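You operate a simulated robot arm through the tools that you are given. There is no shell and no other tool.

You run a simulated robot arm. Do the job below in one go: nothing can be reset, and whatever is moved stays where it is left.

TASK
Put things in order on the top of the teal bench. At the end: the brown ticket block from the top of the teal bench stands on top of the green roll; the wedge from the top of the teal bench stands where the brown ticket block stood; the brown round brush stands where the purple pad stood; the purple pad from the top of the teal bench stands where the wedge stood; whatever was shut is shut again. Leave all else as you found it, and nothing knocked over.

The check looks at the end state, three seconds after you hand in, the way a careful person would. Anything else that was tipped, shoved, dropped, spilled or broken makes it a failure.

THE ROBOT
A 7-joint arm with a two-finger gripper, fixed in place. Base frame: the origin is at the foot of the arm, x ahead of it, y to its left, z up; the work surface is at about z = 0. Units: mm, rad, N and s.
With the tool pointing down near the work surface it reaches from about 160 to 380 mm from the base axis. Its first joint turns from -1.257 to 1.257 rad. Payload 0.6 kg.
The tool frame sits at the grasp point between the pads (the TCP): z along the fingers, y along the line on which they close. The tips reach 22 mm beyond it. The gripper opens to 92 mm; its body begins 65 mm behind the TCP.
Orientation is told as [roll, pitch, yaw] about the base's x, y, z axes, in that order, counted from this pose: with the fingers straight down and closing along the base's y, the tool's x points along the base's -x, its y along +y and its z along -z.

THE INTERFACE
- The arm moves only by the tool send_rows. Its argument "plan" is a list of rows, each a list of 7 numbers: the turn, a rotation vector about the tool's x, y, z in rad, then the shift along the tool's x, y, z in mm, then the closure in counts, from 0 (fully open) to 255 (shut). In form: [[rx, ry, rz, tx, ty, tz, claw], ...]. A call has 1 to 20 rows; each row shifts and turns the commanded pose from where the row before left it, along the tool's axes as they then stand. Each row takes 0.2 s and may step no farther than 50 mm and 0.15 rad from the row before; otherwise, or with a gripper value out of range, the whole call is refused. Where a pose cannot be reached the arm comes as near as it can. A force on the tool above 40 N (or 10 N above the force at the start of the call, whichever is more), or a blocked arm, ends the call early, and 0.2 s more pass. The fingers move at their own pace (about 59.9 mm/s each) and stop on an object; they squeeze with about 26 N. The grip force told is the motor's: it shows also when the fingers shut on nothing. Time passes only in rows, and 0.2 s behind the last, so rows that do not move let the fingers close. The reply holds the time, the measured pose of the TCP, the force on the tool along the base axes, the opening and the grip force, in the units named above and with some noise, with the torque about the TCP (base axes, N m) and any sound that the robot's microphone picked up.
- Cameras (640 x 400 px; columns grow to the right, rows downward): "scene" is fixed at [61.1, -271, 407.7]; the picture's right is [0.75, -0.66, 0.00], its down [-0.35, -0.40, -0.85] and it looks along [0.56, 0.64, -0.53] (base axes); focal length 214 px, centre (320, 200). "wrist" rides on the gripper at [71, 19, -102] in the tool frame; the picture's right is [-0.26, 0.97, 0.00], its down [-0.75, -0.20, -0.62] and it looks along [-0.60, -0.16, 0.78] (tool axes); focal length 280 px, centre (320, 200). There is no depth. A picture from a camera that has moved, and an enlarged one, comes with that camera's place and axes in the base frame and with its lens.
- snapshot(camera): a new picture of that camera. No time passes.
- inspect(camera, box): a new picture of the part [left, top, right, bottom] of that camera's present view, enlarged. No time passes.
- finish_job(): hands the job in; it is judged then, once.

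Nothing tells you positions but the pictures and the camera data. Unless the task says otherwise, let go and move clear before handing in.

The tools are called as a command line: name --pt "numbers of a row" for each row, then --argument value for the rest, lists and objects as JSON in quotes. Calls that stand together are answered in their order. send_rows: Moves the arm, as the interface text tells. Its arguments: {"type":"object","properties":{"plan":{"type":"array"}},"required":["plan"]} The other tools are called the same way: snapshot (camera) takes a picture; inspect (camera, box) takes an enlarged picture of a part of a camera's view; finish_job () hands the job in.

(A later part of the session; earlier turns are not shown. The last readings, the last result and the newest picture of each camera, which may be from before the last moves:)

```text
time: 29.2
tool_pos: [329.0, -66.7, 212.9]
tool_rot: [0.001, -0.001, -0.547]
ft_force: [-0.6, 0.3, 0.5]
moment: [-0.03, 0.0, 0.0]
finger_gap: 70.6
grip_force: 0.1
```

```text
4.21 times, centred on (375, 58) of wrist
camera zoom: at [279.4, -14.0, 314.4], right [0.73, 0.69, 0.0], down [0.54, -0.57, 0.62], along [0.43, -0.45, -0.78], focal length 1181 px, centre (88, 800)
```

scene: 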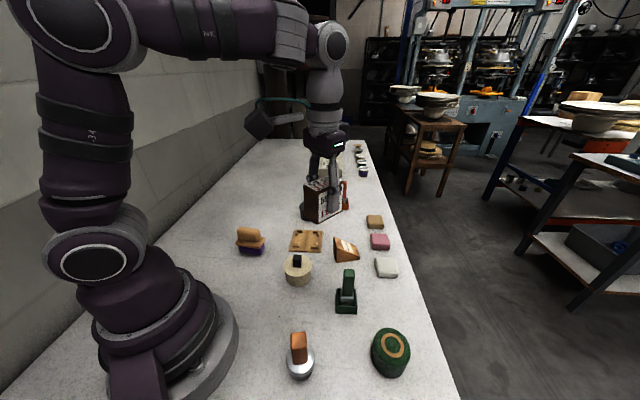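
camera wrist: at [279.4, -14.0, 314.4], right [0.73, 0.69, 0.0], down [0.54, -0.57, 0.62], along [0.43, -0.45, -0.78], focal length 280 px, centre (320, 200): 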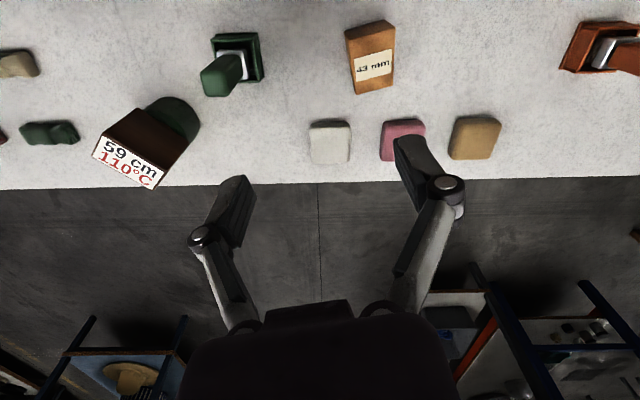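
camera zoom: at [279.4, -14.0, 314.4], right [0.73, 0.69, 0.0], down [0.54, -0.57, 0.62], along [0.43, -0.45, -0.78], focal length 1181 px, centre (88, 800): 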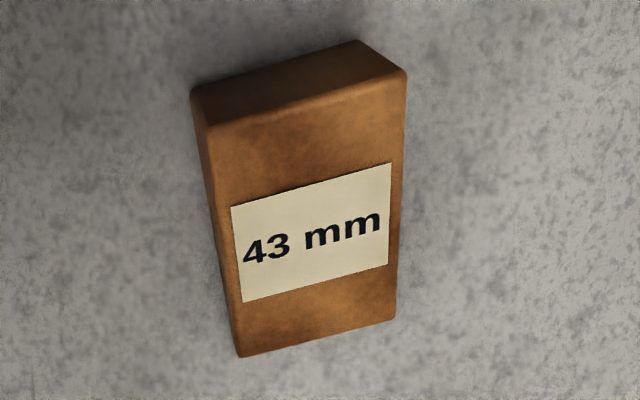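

The wedge's centre is (360,-26.5), with its long axis at about -31 degrees and the tall end toward the robot. I'll position over its thicker part and descend in two stages.

send_rows --pt "0 0 0 1.5 25.2 0 60" --pt "0 0 0 1.5 25.2 0 60" --pt "0 0 0 0 0 35 60" --pt "0 0 0 0 0 45 60" --pt "0 0 0 0 0 30 60" --pt "0 0 0 0 0 20 60" --pt "0 0 0 0 0 0 60"

snapshot --camera "wrist"

```text
time: 30.8
tool_pos: [354.4, -24.8, 82.8]
tool_rot: [0.0, -0.001, -0.548]
ft_force: [-1.1, -0.4, 0.0]
moment: [-0.02, 0.03, -0.02]
finger_gap: 70.3
grip_force: 0.0
```

```text
taken
camera wrist: at [303.6, 30.1, 183.7], right [0.73, 0.69, 0.0], down [0.54, -0.57, 0.62], along [0.43, -0.45, -0.78], focal length 280 px, centre (320, 200)
```

wrist: 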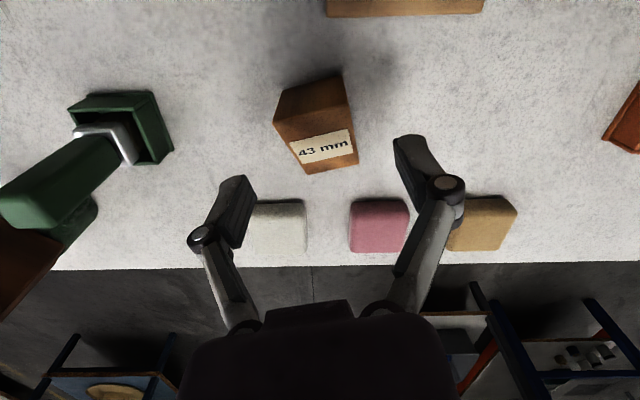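

The wedge is centred between the fingers. Descending to z of about 26 and closing.

send_rows --pt "0 0 0 0 0 25 60" --pt "0 0 0 0 0 20 60" --pt "0 0 0 0 0 11 60" --pt "0 0 0 0 0 0 60"

snapshot --camera "wrist"

inspect --camera "scene" --box '[280, 190, 420, 300]'

```text
time: 31.8
tool_pos: [355.5, -22.7, 27.6]
tool_rot: [-0.001, 0.0, -0.548]
ft_force: [-0.6, 0.3, 0.1]
moment: [0.03, 0.01, 0.02]
finger_gap: 70.2
grip_force: 0.0
```

```text
taken
camera wrist: at [304.8, 30.9, 128.9], right [0.73, 0.69, 0.0], down [0.54, -0.57, 0.62], along [0.43, -0.45, -0.78], focal length 280 px, centre (320, 200)
```

wrist: 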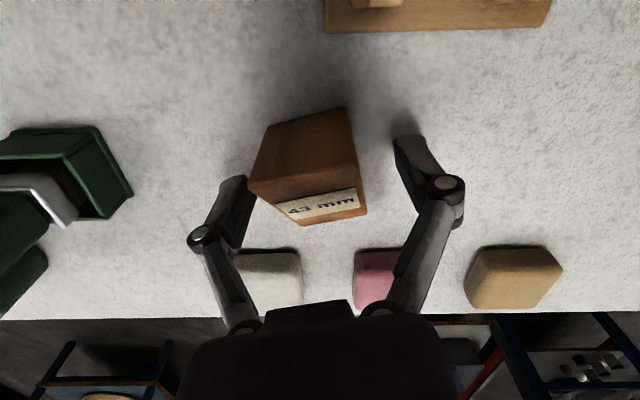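

```text
3.64 times, centred on (350, 245) of scene
camera zoom: at [61.1, -271.0, 407.7], right [0.75, -0.66, 0.0], down [-0.35, -0.4, -0.85], along [0.56, 0.64, -0.53], focal length 780 px, centre (211, 36)
```

zoom: 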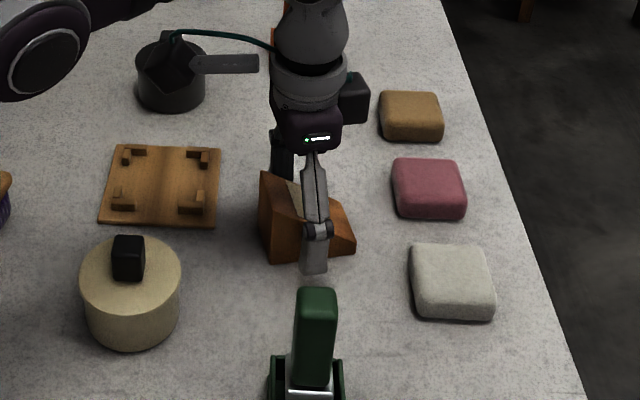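

The fingers straddle the wedge. Closing.

send_rows --pt "0 0 0 0 0 0.5 120" --pt "0 0 0 0 0 0 255" --pt "0 0 0 0 0 0 255" --pt "0 0 0 0 0 0 255" --pt "0 0 0 0 0 0 255"

snapshot --camera "wrist"

```text
time: 33.0
tool_pos: [354.5, -22.6, 27.5]
tool_rot: [-0.001, 0.0, -0.547]
ft_force: [1.9, 0.5, 5.3]
moment: [0.02, -0.08, 0.02]
finger_gap: 39.2
grip_force: 26.2
```

```text
taken
camera wrist: at [304.5, 31.2, 128.8], right [0.73, 0.69, 0.0], down [0.54, -0.57, 0.63], along [0.43, -0.45, -0.78], focal length 280 px, centre (320, 200)
```

wrist: 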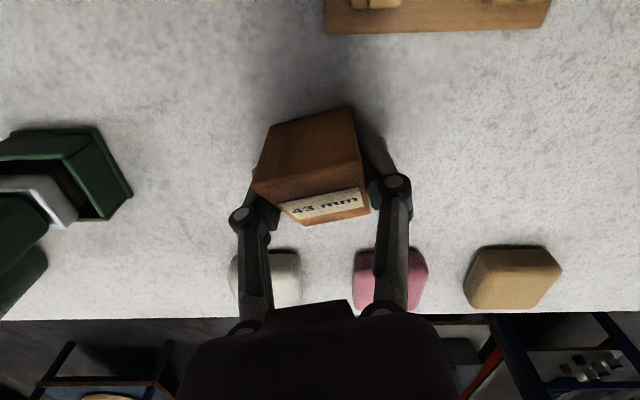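

The wedge is gripped with a 39 mm gap. Lifting and carrying it to the ticket block's old spot at (274,226).

send_rows --pt "0 0 0 0 0 -10 255" --pt "0 0 0 0 0 -30 255" --pt "0 0 0 0 0 -40 255" --pt "0 0 0 0 0 -40 255" --pt "0 0 0 0 0 -40 255" --pt "0 0 0 20 16 0 255" --pt "0 0 0 29.24 24.34 0 255" --pt "0 0 0 29.24 24.34 0 255" --pt "0 0 0 29.24 24.34 0 255" --pt "0 0 0 29.24 24.34 0 255" --pt "0 0 0 29.24 24.34 0 255" --pt "0 0 0 29.24 24.34 0 255" --pt "0 0 0 9.24 8.34 0 255" --pt "0 0 0 0 0 0 255"

snapshot --camera "wrist"

snapshot --camera "scene"

```text
time: 36.0
tool_pos: [267.5, 230.6, 187.5]
tool_rot: [0.0, 0.001, -0.548]
ft_force: [1.0, -0.4, -0.3]
moment: [0.02, -0.01, -0.02]
finger_gap: 39.1
grip_force: 26.0
```

```text
taken
camera wrist: at [217.4, 284.4, 288.1], right [0.73, 0.69, 0.0], down [0.54, -0.57, 0.63], along [0.43, -0.45, -0.78], focal length 280 px, centre (320, 200)
```

wrist: 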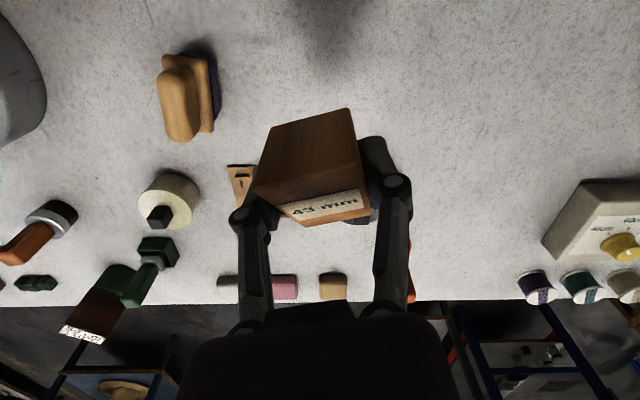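

```text
taken
```

scene: 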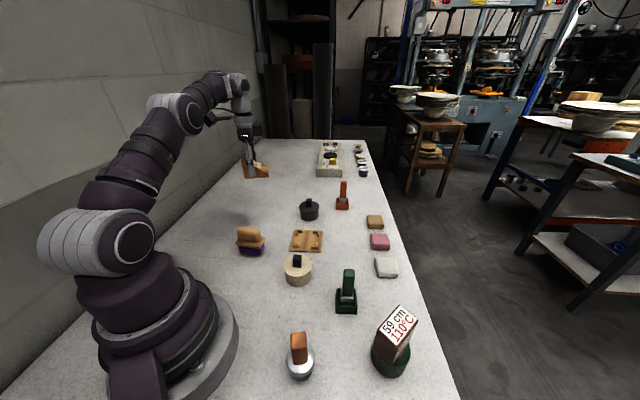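

I'm over the old ticket spot and it is empty. Lowering the wedge.

send_rows --pt "0 0 0 -0.8 -1.3 25 255" --pt "0 0 0 0 0 40 255" --pt "0 0 0 0 0 40 255" --pt "0 0 0 0 0 30 255" --pt "0 0 0 0 0 15 255" --pt "0 0 0 0 0 6 255" --pt "0 0 0 0 0 0 255"

send_rows --pt "0 0 0 0 0 1 255" --pt "0 0 0 0 0 1 255" --pt "0 0 0 0 0 0 255"

send_rows --pt "0 0 0 0 0 0.7 255" --pt "0 0 0 0 0 0 255"

```text
time: 37.6
tool_pos: [269.1, 228.2, 32.2]
tool_rot: [-0.001, 0.002, -0.547]
ft_force: [0.1, -0.2, -0.6]
moment: [-0.02, -0.05, 0.03]
finger_gap: 39.1
grip_force: 26.1
```

```text
time: 38.4
tool_pos: [268.8, 229.3, 28.6]
tool_rot: [0.0, 0.0, -0.55]
ft_force: [-0.1, -0.8, -0.4]
moment: [0.02, 0.01, 0.0]
finger_gap: 39.2
grip_force: 26.2
```

```text
time: 39.0
tool_pos: [268.9, 228.0, 29.5]
tool_rot: [0.001, -0.001, -0.548]
ft_force: [-0.1, -0.6, -0.6]
moment: [0.01, -0.01, 0.03]
finger_gap: 39.1
grip_force: 26.3
```

Still no contact; a few more small steps.

send_rows --pt "0 0 0 0 0 0.7 255" --pt "0 0 0 0 0 0 255"

send_rows --pt "0 0 0 0 0 0.6 255" --pt "0 0 0 0 0 0 255"

```text
time: 39.6
tool_pos: [269.6, 227.8, 28.7]
tool_rot: [0.001, 0.0, -0.547]
ft_force: [0.2, 0.5, 4.5]
moment: [-0.13, -0.05, 0.01]
finger_gap: 39.3
grip_force: 25.8
```

```text
time: 40.2
tool_pos: [268.9, 227.7, 28.4]
tool_rot: [0.002, -0.001, -0.55]
ft_force: [0.9, -0.6, 18.4]
moment: [-0.2, -0.07, -0.05]
finger_gap: 39.5
grip_force: 26.5
```

Contact is made. Easing off and releasing gently.

send_rows --pt "0 0 0 0 0 -0.4 255" --pt "0 0 0 0 0 0 155" --pt "0 0 0 0 0 0 145" --pt "0 0 0 0 0 0 135" --pt "0 0 0 0 0 0 110" --pt "0 0 0 0 0 0 80" --pt "0 0 0 0 0 0 60" --pt "0 0 0 0 0 0 60"

snapshot --camera "wrist"

```text
time: 42.0
tool_pos: [267.9, 226.7, 28.7]
tool_rot: [0.0, 0.001, -0.548]
ft_force: [0.0, -0.3, -0.3]
moment: [0.01, 0.01, -0.01]
finger_gap: 70.3
grip_force: 0.1
```

```text
taken
camera wrist: at [218.1, 281.7, 128.6], right [0.73, 0.69, 0.0], down [0.54, -0.57, 0.62], along [0.43, -0.45, -0.78], focal length 280 px, centre (320, 200)
```

wrist: 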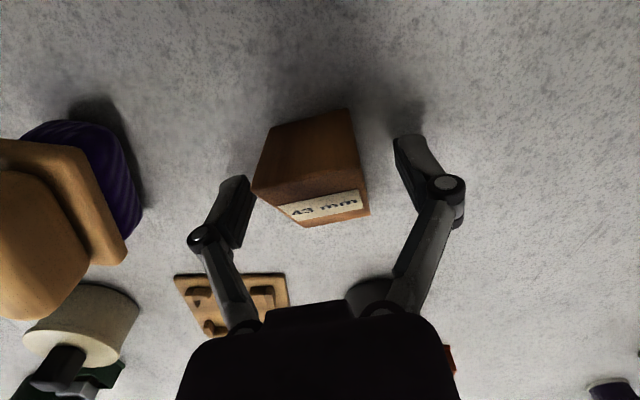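

The wedge stands at the ticket spot. I'll lift clear and move above the purple pad for a good look.

send_rows --pt "0 0 0 0 0 -20 60" --pt "0 0 0 0 0 -40 60" --pt "0 0 0 0 0 -45 60" --pt "0 0 0 0 0 -45 60" --pt "0 0 0 0 0 -30 60" --pt "0 0 0 6 -35.7 0 60" --pt "0 0 0 6 -35.7 0 60" --pt "0 0 0 6 -35.7 0 60" --pt "0 0 0.108 0 0 0 60" --pt "0 0 0.108 0 0 0 60" --pt "0 0 0.109 0 0 0 60" --pt "0 0 0 0 0 0 60"

snapshot --camera "wrist"

inspect --camera "scene" --box '[210, 160, 370, 280]'

```text
time: 44.6
tool_pos: [196.9, 145.2, 208.6]
tool_rot: [-0.001, 0.001, -0.873]
ft_force: [0.3, -0.3, 0.8]
moment: [0.01, -0.04, -0.02]
finger_gap: 70.2
grip_force: 0.0
```

```text
taken
camera wrist: at [167.1, 212.5, 308.1], right [0.91, 0.42, 0.0], down [0.33, -0.71, 0.62], along [0.26, -0.57, -0.78], focal length 280 px, centre (320, 200)
```

wrist: 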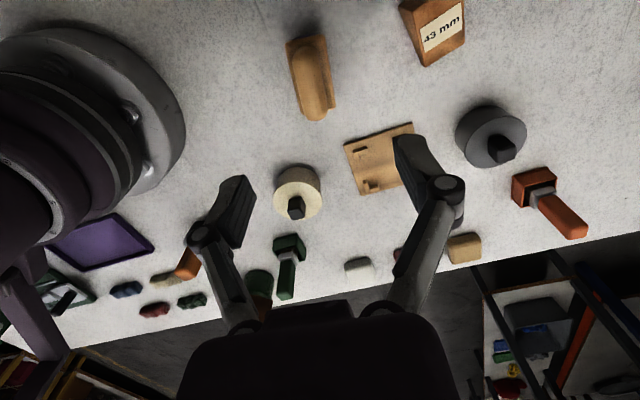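

```text
3.33 times, centred on (290, 220) of scene
camera zoom: at [61.1, -271.0, 407.7], right [0.75, -0.66, 0.0], down [-0.35, -0.4, -0.85], along [0.56, 0.64, -0.53], focal length 715 px, centre (420, 133)
```

zoom: 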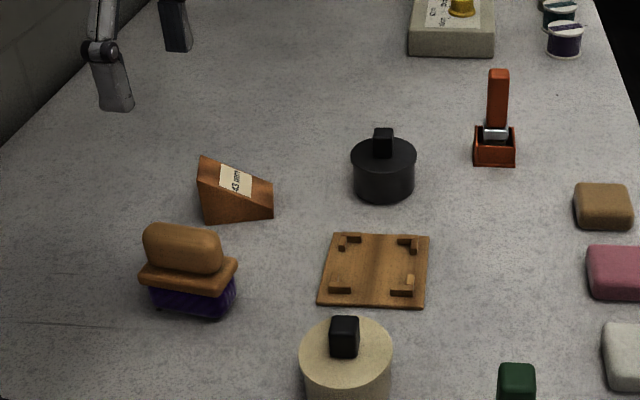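

inspect --camera "wrist" --box '[260, 20, 360, 130]'

inspect --camera "wrist" --box '[390, 0, 490, 80]'

inspect --camera "scene" --box '[225, 195, 290, 265]'

```text
3.64 times, centred on (310, 75) of wrist
camera zoom: at [167.1, 212.5, 308.1], right [0.91, 0.42, 0.0], down [0.33, -0.71, 0.62], along [0.26, -0.57, -0.78], focal length 1020 px, centre (356, 654)
```

zoom: 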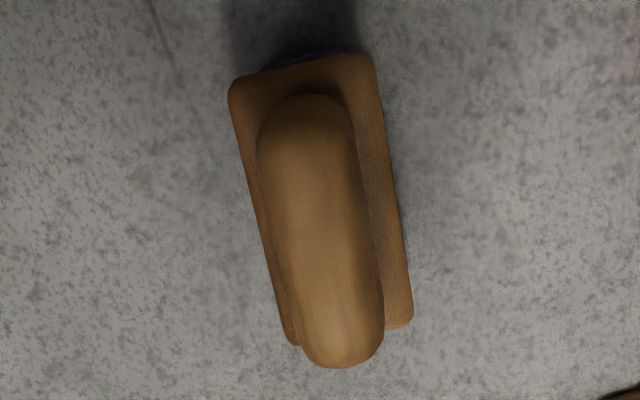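

```text
5.00 times, centred on (440, 40) of wrist
camera zoom: at [167.1, 212.5, 308.1], right [0.91, 0.42, 0.0], down [0.33, -0.71, 0.62], along [0.26, -0.57, -0.78], focal length 1402 px, centre (-280, 1000)
```

zoom: 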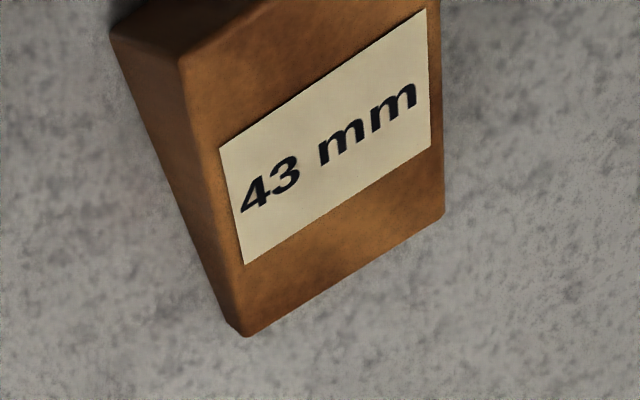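

```text
5.71 times, centred on (258, 230) of scene
camera zoom: at [61.1, -271.0, 407.7], right [0.75, -0.66, 0.0], down [-0.35, -0.4, -0.85], along [0.56, 0.64, -0.53], focal length 1226 px, centre (677, 29)
```

zoom: 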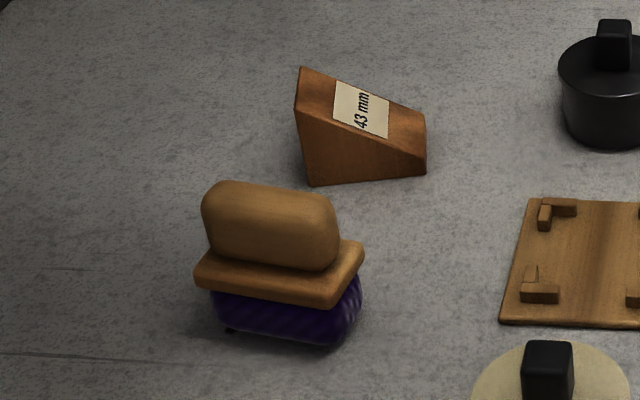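

The pad's centre is about (191,143), its long axis at about 125 degrees. The handle is about 23 mm wide and spans z of roughly 36–65. I'll align across the handle and descend partway.

send_rows --pt "0 0 0.078 0 0 0 60" --pt "0 0 0 1.74 -6.74 0 60" --pt "0 0 0 0 0 30 60" --pt "0 0 0 0 0 40 60" --pt "0 0 0 0 0 30 60" --pt "0 0 0 0 0 14 60" --pt "0 0 0 0 0 0 60"

snapshot --camera "wrist"

inspect --camera "scene" --box '[205, 170, 295, 270]'

```text
time: 46.2
tool_pos: [189.5, 143.0, 93.0]
tool_rot: [-0.001, 0.0, -0.95]
ft_force: [-0.4, 0.1, 0.1]
moment: [0.0, 0.01, -0.02]
finger_gap: 70.1
grip_force: 0.0
```

```text
taken
camera wrist: at [166.0, 212.3, 193.5], right [0.94, 0.35, 0.0], down [0.27, -0.73, 0.62], along [0.22, -0.59, -0.78], focal length 280 px, centre (320, 200)
```

wrist: 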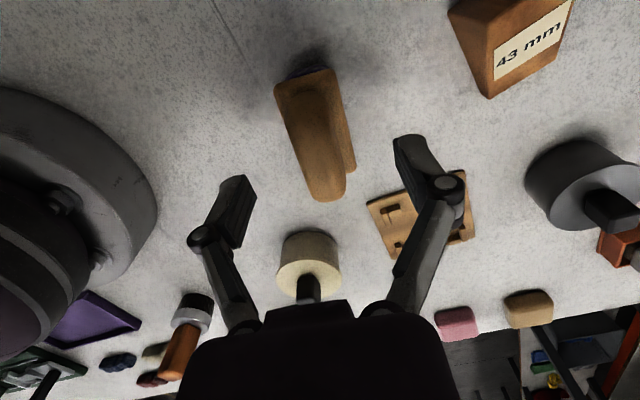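

```text
4.00 times, centred on (250, 220) of scene
camera zoom: at [61.1, -271.0, 407.7], right [0.75, -0.66, 0.0], down [-0.35, -0.4, -0.85], along [0.56, 0.64, -0.53], focal length 858 px, centre (600, 120)
```

zoom: 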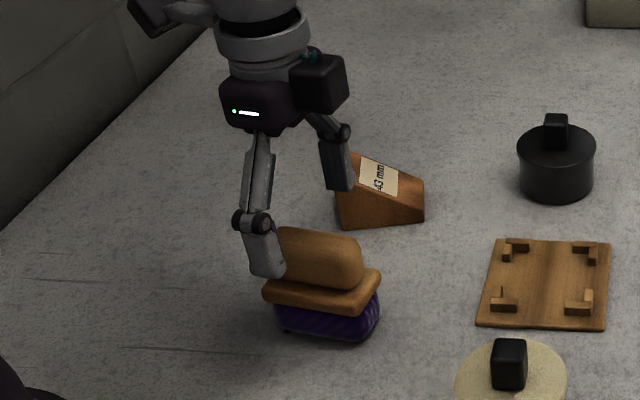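

The handle is aligned between the fingers. Descending to z=62 and closing.

send_rows --pt "0 0 0 0 0 15 60" --pt "0 0 0 0 0 10 60" --pt "0 0 0 0 0 6 60" --pt "0 0 0 0 0 0 60"

inspect --camera "scene" --box '[215, 190, 295, 270]'

snapshot --camera "wrist"

```text
time: 47.2
tool_pos: [189.5, 143.0, 63.3]
tool_rot: [0.001, 0.0, -0.952]
ft_force: [0.1, 1.5, 0.4]
moment: [-0.05, -0.01, 0.0]
finger_gap: 70.1
grip_force: 0.1
```

```text
5.00 times, centred on (255, 230) of scene
camera zoom: at [61.1, -271.0, 407.7], right [0.75, -0.66, 0.0], down [-0.35, -0.4, -0.85], along [0.56, 0.64, -0.53], focal length 1072 px, centre (645, 50)
```

zoom: 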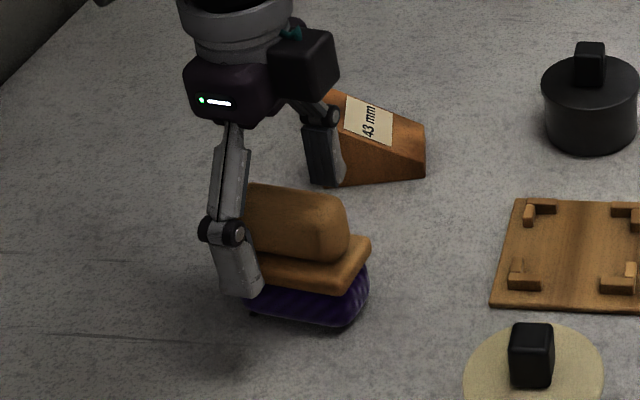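

```text
taken
camera wrist: at [165.2, 213.2, 163.1], right [0.94, 0.35, 0.0], down [0.27, -0.73, 0.63], along [0.22, -0.59, -0.78], focal length 280 px, centre (320, 200)
```

wrist: 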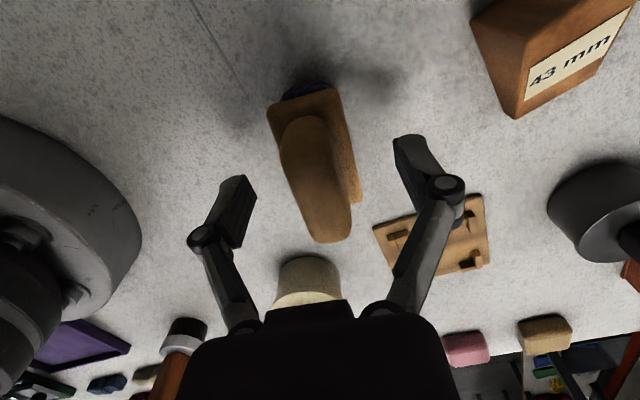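

send_rows --pt "0 0 0 0 0 0 140" --pt "0 0 0 0 0 0 255" --pt "0 0 0 0 0 0 255" --pt "0 0 0 0 0 0 255" --pt "0 0 0 0 0 0 255"

inspect --camera "scene" --box '[215, 190, 295, 270]'

snapshot --camera "wrist"

```text
time: 48.4
tool_pos: [190.3, 142.4, 62.8]
tool_rot: [-0.001, 0.0, -0.951]
ft_force: [0.3, -0.4, 0.0]
moment: [0.01, 0.01, -0.01]
finger_gap: 21.5
grip_force: 25.8
```

```text
5.00 times, centred on (255, 230) of scene
camera zoom: at [61.1, -271.0, 407.7], right [0.75, -0.66, 0.0], down [-0.35, -0.4, -0.85], along [0.56, 0.64, -0.53], focal length 1072 px, centre (645, 50)
```

zoom: 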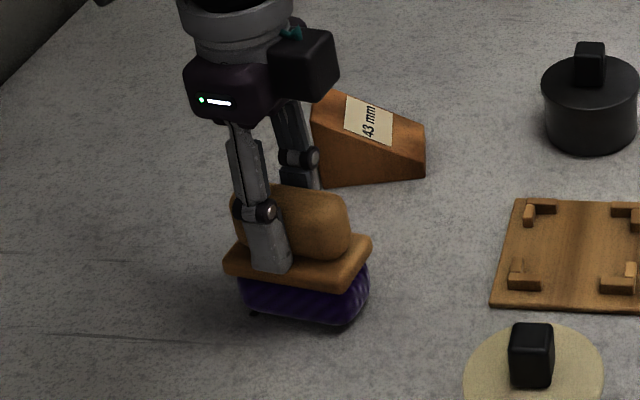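

```text
taken
camera wrist: at [165.3, 213.2, 163.2], right [0.94, 0.35, 0.0], down [0.27, -0.73, 0.62], along [0.22, -0.59, -0.78], focal length 280 px, centre (320, 200)
```

wrist: 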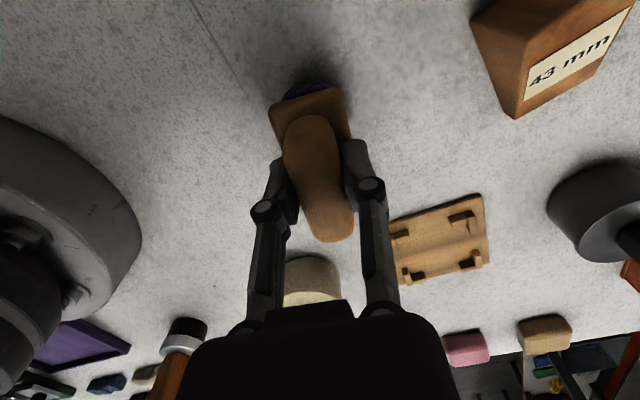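

The handle is held with a 21.5 mm gap, above the board. Lifting and carrying the pad to the wedge's old spot at (360,-26.5).

send_rows --pt "0 0 0 0 0 -8 255" --pt "0 0 0 0 0 -25 255" --pt "0 0 0 0 0 -40 255" --pt "0 0 0 0 0 -40 255" --pt "0 0 0 0 0 -22 255" --pt "0 0 0 -25 4 0 255" --pt "0 0 0 -33.76 5.69 0 255" --pt "0 0 0 -33.76 5.69 0 255" --pt "0 0 0 -33.76 5.69 0 255" --pt "0 0 0 -33.76 5.69 0 255" --pt "0 0 0 -33.76 5.69 0 255" --pt "0 0 0 -33.76 5.69 0 255" --pt "0 0 0 -8.74 1.66 0 255" --pt "0 0 0 0 0 0 255"

snapshot --camera "wrist"

snapshot --camera "scene"

```text
time: 51.4
tool_pos: [358.0, -26.4, 197.3]
tool_rot: [-0.001, 0.0, -0.949]
ft_force: [-0.2, 1.0, -0.9]
moment: [0.0, -0.02, 0.02]
finger_gap: 21.4
grip_force: 26.0
```

```text
taken
camera wrist: at [333.3, 42.9, 298.2], right [0.94, 0.35, 0.0], down [0.27, -0.73, 0.63], along [0.22, -0.59, -0.78], focal length 280 px, centre (320, 200)
```

wrist: 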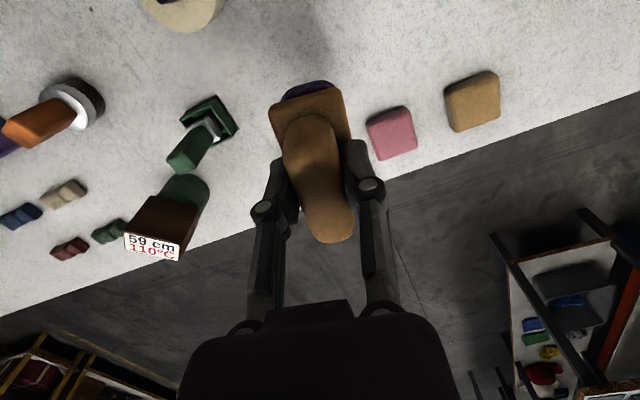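

```text
taken
```

scene: 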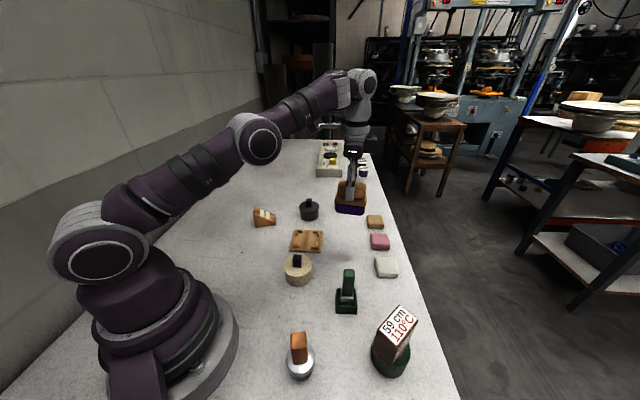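

The spot is clear beneath. Lowering the pad.

send_rows --pt "0 0 0 -1 0.5 25 255" --pt "0 0 0 0 0 40 255" --pt "0 0 0 0 0 35 255" --pt "0 0 0 0 0 20 255" --pt "0 0 0 0 0 10 255" --pt "0 0 0 0 0 0 255"

send_rows --pt "0 0 0 0 0 1 255" --pt "0 0 0 0 0 0 255"

send_rows --pt "0 0 0 0 0 0.8 255" --pt "0 0 0 0 0 0 255"

snapshot --camera "wrist"

```text
time: 52.8
tool_pos: [361.5, -28.4, 69.4]
tool_rot: [0.0, 0.0, -0.952]
ft_force: [0.5, 1.0, -1.9]
moment: [0.03, -0.02, -0.01]
finger_gap: 21.1
grip_force: 26.2
```

```text
time: 53.4
tool_pos: [360.9, -27.5, 67.6]
tool_rot: [0.001, -0.001, -0.951]
ft_force: [1.1, 0.5, -0.8]
moment: [-0.02, 0.01, 0.0]
finger_gap: 21.1
grip_force: 26.4
```

```text
time: 54.0
tool_pos: [361.0, -26.9, 66.6]
tool_rot: [0.0, 0.0, -0.95]
ft_force: [-0.5, -0.6, -1.8]
moment: [0.01, 0.02, 0.03]
finger_gap: 21.2
grip_force: 25.5
```

```text
taken
camera wrist: at [336.4, 42.3, 166.8], right [0.94, 0.35, 0.0], down [0.27, -0.73, 0.62], along [0.22, -0.59, -0.78], focal length 280 px, centre (320, 200)
```

wrist: 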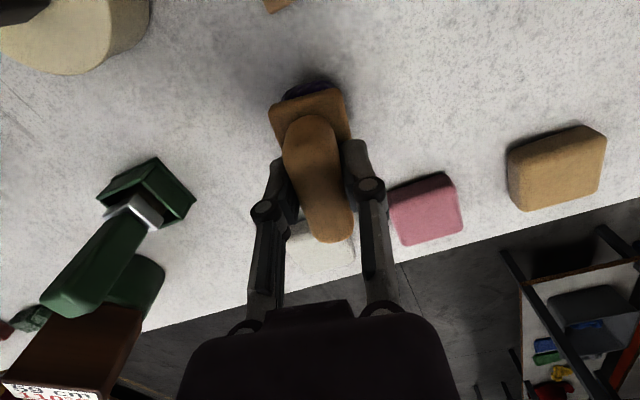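

send_rows --pt "0 0 0 0 0 1 255" --pt "0 0 0 0 0 0 255"

send_rows --pt "0 0 0 0 0 0.8 255" --pt "0 0 0 0 0 0 255"

send_rows --pt "0 0 0 0 0 0.7 255" --pt "0 0 0 0 0 0 255"

```text
time: 54.6
tool_pos: [361.0, -26.0, 64.5]
tool_rot: [-0.001, 0.001, -0.949]
ft_force: [-0.6, 0.1, -0.7]
moment: [0.03, -0.02, 0.02]
finger_gap: 21.5
grip_force: 26.3
```

```text
time: 55.2
tool_pos: [360.3, -26.6, 64.0]
tool_rot: [0.0, 0.0, -0.951]
ft_force: [0.1, -0.4, -0.5]
moment: [-0.02, -0.03, -0.02]
finger_gap: 21.5
grip_force: 26.2
```

```text
time: 55.8
tool_pos: [362.6, -26.1, 63.0]
tool_rot: [0.0, 0.0, -0.953]
ft_force: [-0.2, -0.3, -0.4]
moment: [0.02, 0.0, -0.01]
finger_gap: 21.5
grip_force: 25.8
```

send_rows --pt "0 0 0 0 0 0.6 255" --pt "0 0 0 0 0 0 255"

send_rows --pt "0 0 0 0 0 0.5 255" --pt "0 0 0 0 0 0 255"

```text
time: 56.4
tool_pos: [361.1, -28.4, 63.6]
tool_rot: [0.0, 0.0, -0.952]
ft_force: [-0.2, -0.7, -0.9]
moment: [-0.02, -0.01, -0.01]
finger_gap: 21.3
grip_force: 25.8
```

```text
time: 57.0
tool_pos: [362.3, -27.2, 61.5]
tool_rot: [0.001, -0.001, -0.951]
ft_force: [-1.5, -1.3, 3.4]
moment: [-0.16, -0.07, -0.04]
finger_gap: 21.4
grip_force: 26.2
```

Light contact detected; one more small press, then release.

send_rows --pt "0 0 0 0 0 0.4 255" --pt "0 0 0 0 0 0 255"

send_rows --pt "0 0 0 0 0 0 215" --pt "0 0 0 0 0 0 200" --pt "0 0 0 0 0 0 190" --pt "0 0 0 0 0 0 170" --pt "0 0 0 0 0 0 140" --pt "0 0 0 0 0 0 100" --pt "0 0 0 0 0 0 70" --pt "0 0 0 0 0 0 70"

snapshot --camera "wrist"

```text
time: 57.6
tool_pos: [362.8, -26.4, 62.0]
tool_rot: [0.001, 0.0, -0.952]
ft_force: [-4.0, -1.4, 13.9]
moment: [-0.2, -0.12, -0.07]
finger_gap: 21.5
grip_force: 26.3
```

```text
time: 59.4
tool_pos: [361.8, -26.1, 61.1]
tool_rot: [0.0, 0.0, -0.949]
ft_force: [0.3, 0.4, -0.5]
moment: [-0.01, -0.03, 0.0]
finger_gap: 66.7
grip_force: 0.1
```

```text
taken
camera wrist: at [336.9, 42.8, 162.6], right [0.94, 0.35, 0.0], down [0.27, -0.73, 0.62], along [0.22, -0.59, -0.78], focal length 280 px, centre (320, 200)
```

wrist: 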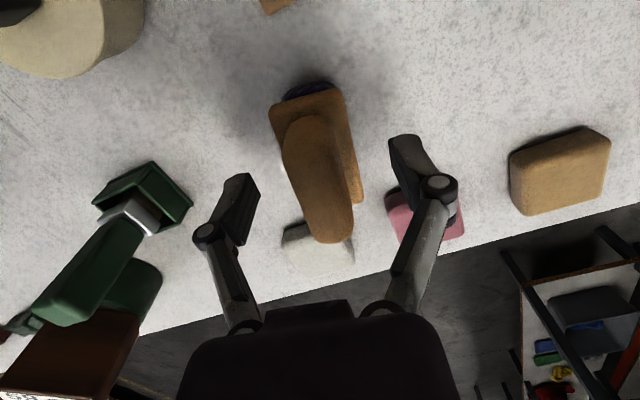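

The pad stands at the wedge's spot. Lifting clear and going to look at the round brush.

send_rows --pt "0 0 0 0 0 -20 70" --pt "0 0 0 0 0 -40 70" --pt "0 0 0 0 0 -45 70" --pt "0 0 0 0 0 -45 70" --pt "0 0 0 11.4 -41.5 0 70" --pt "0 0 0 11.4 -41.5 0 70" --pt "0 0 0 11.4 -41.5 0 70" --pt "0 0 0 11.4 -41.5 0 70" --pt "0 0 0 11.4 -41.5 0 70" --pt "0 0 -0.1 0 0 0 70" --pt "0 0 -0.1 0 0 0 70" --pt "0 0 0 0 0 0 70"

snapshot --camera "wrist"

snapshot --camera "scene"

```text
time: 62.0
tool_pos: [154.1, -100.9, 209.7]
tool_rot: [0.001, 0.0, -0.75]
ft_force: [0.0, 0.1, -0.1]
moment: [-0.02, -0.03, 0.03]
finger_gap: 66.7
grip_force: 0.1
out of reach, approached as far as the arm can: row 4
```

```text
taken
camera wrist: at [115.3, -37.7, 310.6], right [0.85, 0.53, 0.0], down [0.41, -0.66, 0.62], along [0.33, -0.53, -0.78], focal length 280 px, centre (320, 200)
```

wrist: 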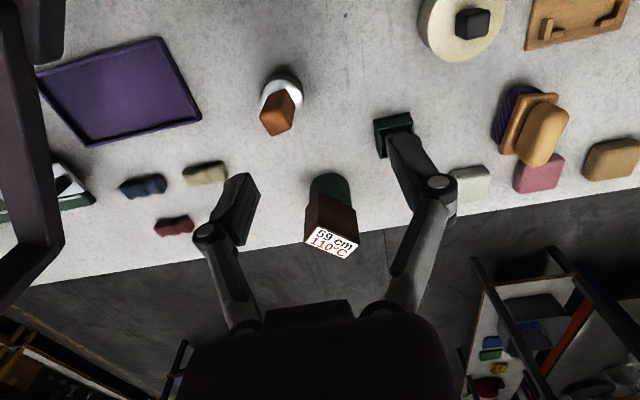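

```text
taken
```

scene: 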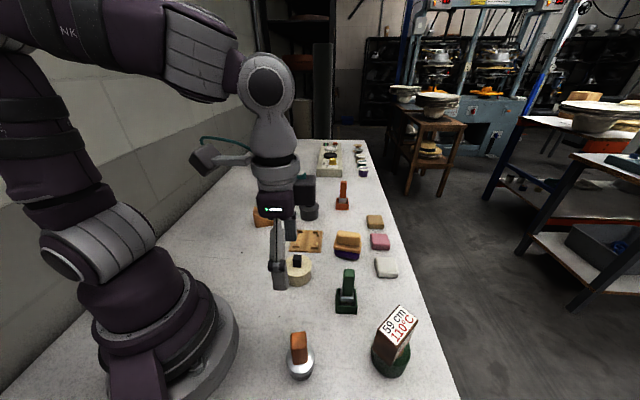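

Everything is still in order. Zooming in on the round brush.

inspect --camera "wrist" --box '[240, 55, 320, 145]'

inspect --camera "scene" --box '[275, 320, 330, 385]'

inspect --camera "wrist" --box '[480, 70, 600, 190]'

```text
4.44 times, centred on (280, 100) of wrist
camera zoom: at [115.3, -37.7, 310.6], right [0.85, 0.53, 0.0], down [0.41, -0.66, 0.62], along [0.33, -0.53, -0.78], focal length 1246 px, centre (498, 644)
```

zoom: 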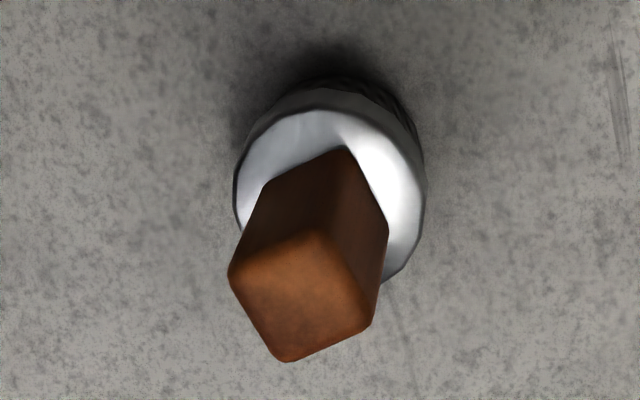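

```text
6.15 times, centred on (302, 352) of scene
camera zoom: at [61.1, -271.0, 407.7], right [0.75, -0.66, 0.0], down [-0.35, -0.4, -0.85], along [0.56, 0.64, -0.53], focal length 1320 px, centre (428, -738)
```

zoom: 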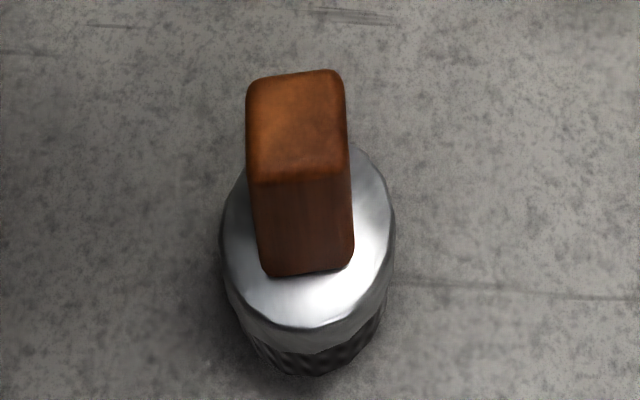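

```text
3.33 times, centred on (540, 130) of wrist
camera zoom: at [115.3, -37.7, 310.6], right [0.85, 0.53, 0.0], down [0.41, -0.66, 0.62], along [0.33, -0.53, -0.78], focal length 935 px, centre (-413, 433)
```

zoom: 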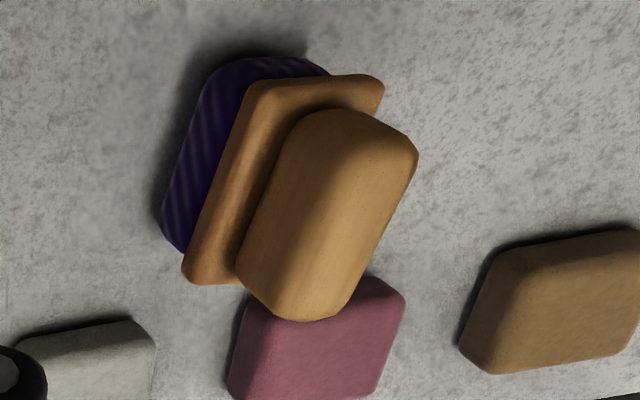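

The brush handle is a 20 mm square post, centred at about (134.7,-139.3), rising to z of about 83 above a ferrule at z of about 33. I'll align to it and descend to just above.

send_rows --pt "0 0 -0.148 0 0 0 70" --pt "0 0 0 -2.9 -21.5 0 70" --pt "0 0 0 -3.0 -21.5 0 70" --pt "0 0 0 0 0 30 70" --pt "0 0 0 0 0 40 70" --pt "0 0 0 0 0 28 70" --pt "0 0 0 0 0 0 70"

snapshot --camera "wrist"

inspect --camera "scene" --box '[230, 260, 380, 400]'

```text
time: 63.6
tool_pos: [132.9, -138.9, 111.2]
tool_rot: [0.0, 0.001, -0.603]
ft_force: [0.5, 0.4, -0.6]
moment: [0.01, 0.02, 0.0]
finger_gap: 66.6
grip_force: 0.1
```

```text
taken
camera wrist: at [85.9, -82.0, 211.5], right [0.76, 0.65, 0.0], down [0.51, -0.59, 0.63], along [0.4, -0.48, -0.78], focal length 280 px, centre (320, 200)
```

wrist: 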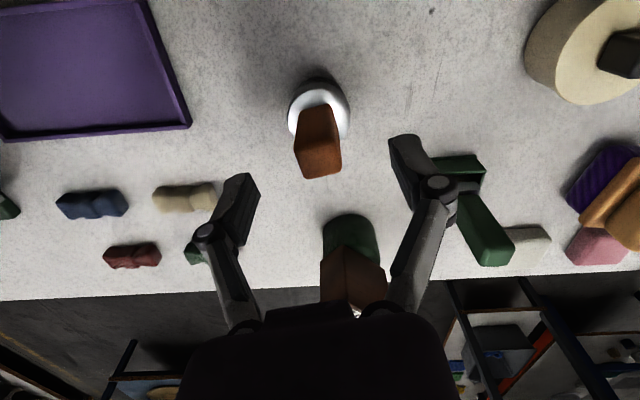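

```text
2.86 times, centred on (305, 330) of scene
camera zoom: at [61.1, -271.0, 407.7], right [0.75, -0.66, 0.0], down [-0.35, -0.4, -0.85], along [0.56, 0.64, -0.53], focal length 613 px, centre (363, -171)
```

zoom: 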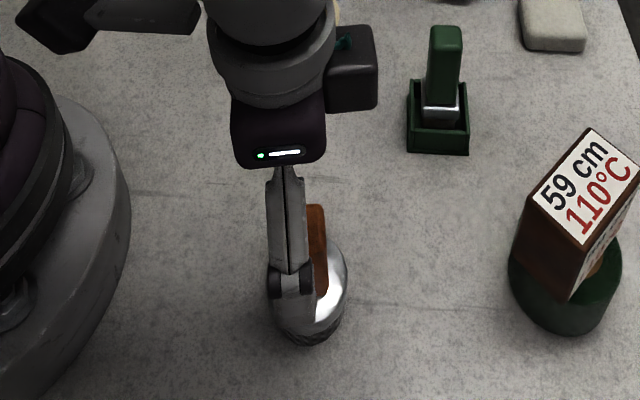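

The handle top sits centred under the TCP. Descending to z=62 and closing.

send_rows --pt "0 0 0 0 0 20 70" --pt "0 0 0 0 0 18 70" --pt "0 0 0 0 0 10 70" --pt "0 0 0 0 0 0 70"

snapshot --camera "wrist"

send_rows --pt "0 0 0 0 0 0 150" --pt "0 0 0 0 0 0 255" --pt "0 0 0 0 0 0 255" --pt "0 0 0 0 0 0 255" --pt "0 0 0 0 0 0 255"

snapshot --camera "wrist"

inspect --camera "scene" --box '[230, 260, 380, 400]'

```text
time: 64.6
tool_pos: [133.9, -139.9, 62.9]
tool_rot: [0.0, -0.001, -0.603]
ft_force: [0.5, -0.4, 0.5]
moment: [-0.01, 0.02, -0.02]
finger_gap: 66.8
grip_force: 0.0
```

```text
taken
camera wrist: at [85.9, -81.6, 163.6], right [0.76, 0.65, 0.0], down [0.5, -0.6, 0.63], along [0.4, -0.48, -0.78], focal length 280 px, centre (320, 200)
```

wrist: 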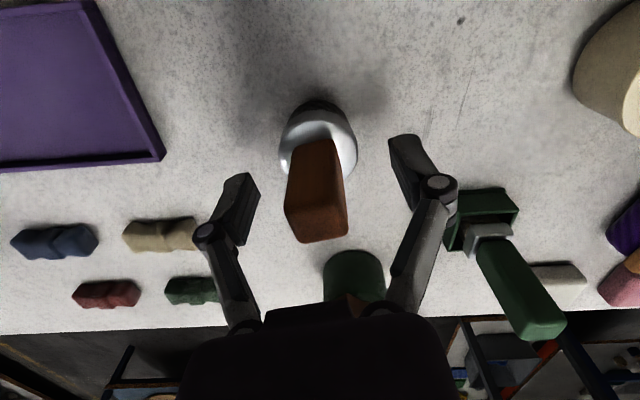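

```text
time: 65.8
tool_pos: [133.1, -137.5, 64.3]
tool_rot: [-0.001, 0.0, -0.602]
ft_force: [-0.4, 0.0, 1.6]
moment: [-0.02, 0.0, -0.02]
finger_gap: 22.3
grip_force: 26.0
```

```text
taken
camera wrist: at [86.0, -81.6, 163.8], right [0.76, 0.65, 0.0], down [0.5, -0.6, 0.63], along [0.4, -0.48, -0.78], focal length 280 px, centre (320, 200)
```

wrist: 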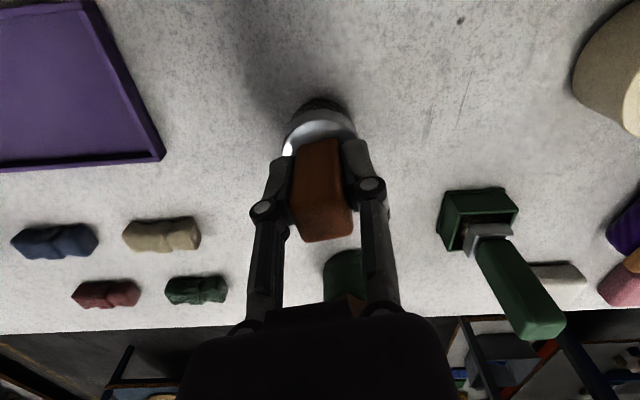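

```text
2.86 times, centred on (305, 330) of scene
camera zoom: at [61.1, -271.0, 407.7], right [0.75, -0.66, 0.0], down [-0.35, -0.4, -0.85], along [0.56, 0.64, -0.53], focal length 613 px, centre (363, -171)
```

zoom: 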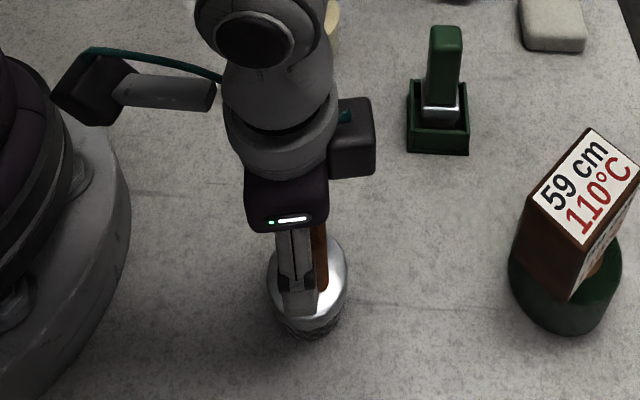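

The brush handle is gripped. Lifting and carrying it on an arc to the pad's old spot at (191,143).

send_rows --pt "0 0 0 0 0 -10 255" --pt "0 0 0 0 0 -30 255" --pt "0 0 0 0 0 -45 255" --pt "0 0 0 0 0 -45 255" --pt "0 0 0 -4 20 0 255" --pt "0 0 0 -9 45 0 255" --pt "0 0 0 -9 46 0 255" --pt "0 0 0 22.65 32.97 0 255" --pt "0 0 0 22.65 32.97 0 255" --pt "0 0 0 22.65 32.97 0 255" --pt "0 0 0 30 24 0 255" --pt "0 0 0 25 20.5 0 255" --pt "0 0 0 11.8 10.3 0 255" --pt "0 0 0 0 0 0 255"

snapshot --camera "wrist"

snapshot --camera "scene"

```text
time: 68.8
tool_pos: [191.3, 144.2, 194.6]
tool_rot: [0.001, 0.0, -0.602]
ft_force: [0.1, 0.8, -0.9]
moment: [-0.01, -0.02, 0.01]
finger_gap: 22.3
grip_force: 25.7
```

```text
taken
camera wrist: at [143.3, 199.9, 295.0], right [0.76, 0.65, 0.0], down [0.51, -0.6, 0.62], along [0.4, -0.48, -0.78], focal length 280 px, centre (320, 200)
```

wrist: 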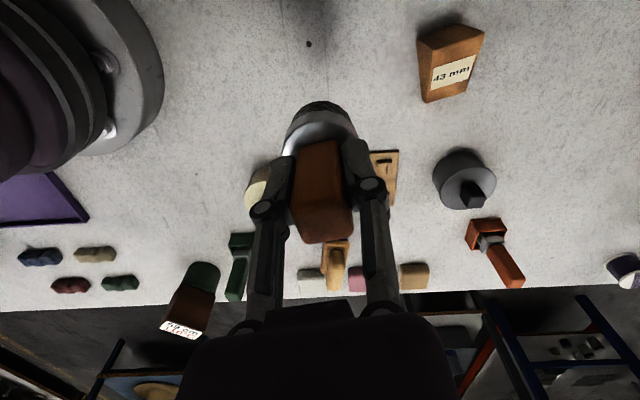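

```text
taken
```

scene: 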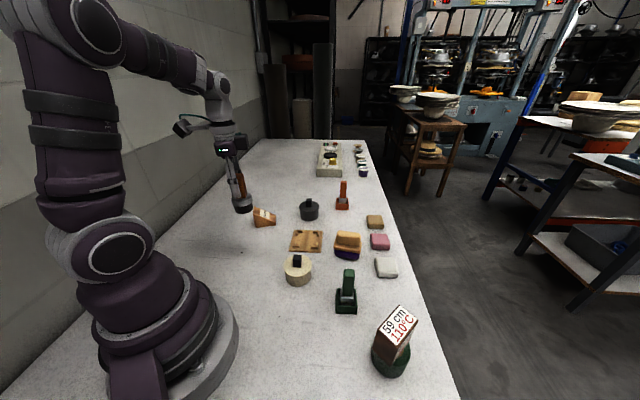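

The spot below is free. Lowering the brush.

send_rows --pt "0 0 0 -0.5 -0.8 25 255" --pt "0 0 0 0 0 40 255" --pt "0 0 0 0 0 35 255" --pt "0 0 0 0 0 18 255" --pt "0 0 0 0 0 9 255" --pt "0 0 0 0 0 0 255"

send_rows --pt "0 0 0 0 0 1 255" --pt "0 0 0 0 0 0 255"

send_rows --pt "0 0 0 0 0 0.8 255" --pt "0 0 0 0 0 0 255"

send_rows --pt "0 0 0 0 0 0.7 255" --pt "0 0 0 0 0 0 255"

```text
time: 70.2
tool_pos: [189.9, 142.2, 65.8]
tool_rot: [0.001, -0.001, -0.601]
ft_force: [-0.2, -0.2, -1.0]
moment: [0.0, 0.01, 0.0]
finger_gap: 22.2
grip_force: 25.6
```

```text
time: 70.8
tool_pos: [190.1, 142.3, 65.6]
tool_rot: [0.0, 0.0, -0.603]
ft_force: [0.0, -0.3, -0.9]
moment: [0.01, 0.01, -0.01]
finger_gap: 22.1
grip_force: 25.7
```

```text
time: 71.4
tool_pos: [189.6, 141.4, 65.3]
tool_rot: [0.0, 0.002, -0.601]
ft_force: [-0.5, -0.2, -0.7]
moment: [-0.01, -0.02, -0.01]
finger_gap: 21.9
grip_force: 26.2
```

```text
time: 72.0
tool_pos: [190.9, 141.6, 64.1]
tool_rot: [-0.002, 0.001, -0.602]
ft_force: [0.0, 0.3, -1.4]
moment: [-0.01, 0.02, 0.0]
finger_gap: 22.2
grip_force: 25.7
```

send_rows --pt "0 0 0 0 0 0.6 255" --pt "0 0 0 0 0 0 255"

send_rows --pt "0 0 0 0 0 0.5 255" --pt "0 0 0 0 0 0 255"

inspect --camera "scene" --box '[215, 190, 295, 270]'

```text
time: 72.6
tool_pos: [190.6, 141.8, 63.8]
tool_rot: [-0.001, 0.0, -0.601]
ft_force: [-0.4, -0.1, -0.8]
moment: [0.01, -0.02, 0.03]
finger_gap: 22.1
grip_force: 25.8
```

```text
time: 73.2
tool_pos: [191.4, 142.4, 63.2]
tool_rot: [0.0, 0.0, -0.602]
ft_force: [-1.3, -0.2, 0.7]
moment: [-0.06, -0.04, -0.01]
finger_gap: 22.3
grip_force: 26.1
```

```text
5.00 times, centred on (255, 230) of scene
camera zoom: at [61.1, -271.0, 407.7], right [0.75, -0.66, 0.0], down [-0.35, -0.4, -0.85], along [0.56, 0.64, -0.53], focal length 1072 px, centre (645, 50)
```

zoom: 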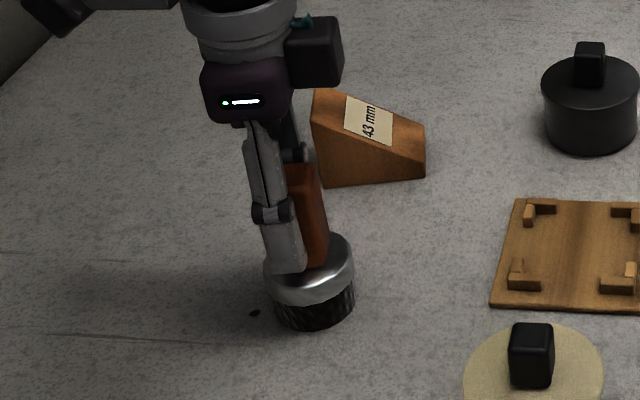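

First touch is showing; one more small step, then release.

send_rows --pt "0 0 0 0 0 0.5 255" --pt "0 0 0 0 0 0 255"

send_rows --pt "0 0 0 0 0 0 215" --pt "0 0 0 0 0 0 200" --pt "0 0 0 0 0 0 190" --pt "0 0 0 0 0 0 170" --pt "0 0 0 0 0 0 140" --pt "0 0 0 0 0 0 100" --pt "0 0 0 0 0 0 70" --pt "0 0 0 0 0 0 70"

snapshot --camera "wrist"

```text
time: 73.8
tool_pos: [192.3, 141.9, 62.8]
tool_rot: [0.003, 0.0, -0.6]
ft_force: [-3.1, 0.3, 26.5]
moment: [0.01, 0.04, 0.01]
finger_gap: 22.2
grip_force: 26.2
```

```text
time: 75.6
tool_pos: [190.7, 142.9, 62.8]
tool_rot: [0.0, -0.001, -0.603]
ft_force: [-0.7, -0.4, 0.4]
moment: [0.02, -0.02, 0.0]
finger_gap: 66.7
grip_force: 0.0
```

```text
taken
camera wrist: at [144.1, 198.3, 163.0], right [0.76, 0.65, 0.0], down [0.5, -0.6, 0.62], along [0.4, -0.48, -0.78], focal length 280 px, centre (320, 200)
```

wrist: 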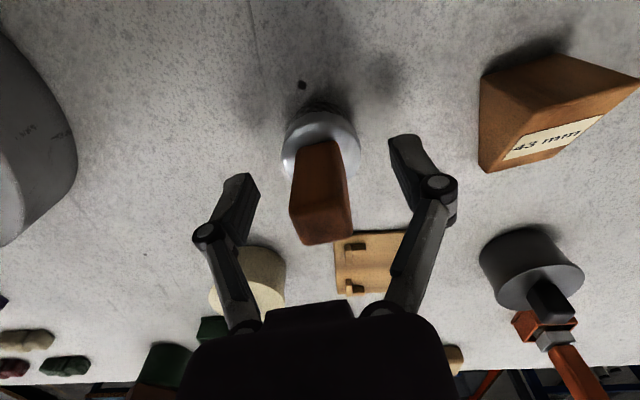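

The brush is released and upright. Lifting clear and returning to the starting pose to inspect the whole bench.

send_rows --pt "0 0 0 0 0 -20 70" --pt "0 0 0 0 0 -40 70" --pt "0 0 0 0 0 -45 70" --pt "0 0 0 0 0 -45 0" --pt "0 0 0 0 0 -45 0" --pt "0 0 0 0 0 -45 0" --pt "0 0 -0.15 0 0 0 0" --pt "0 0 -0.15 0 0 0 0" --pt "0 0 -0.15 0 0 0 0" --pt "0 0 -0.152 0 0 0 0"

snapshot --camera "scene"

```text
refused: row 10 steps farther than a row can; nothing moved
```

```text
taken
```

scene: 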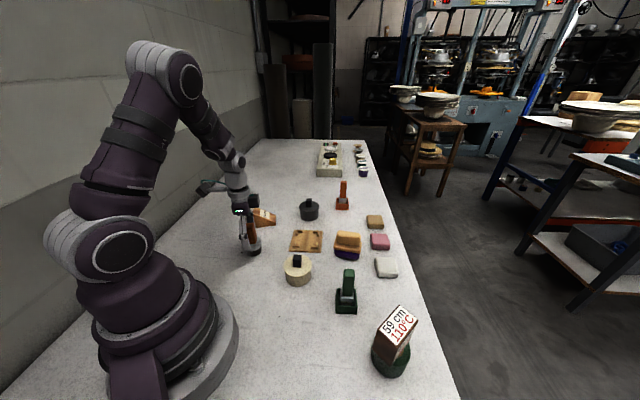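

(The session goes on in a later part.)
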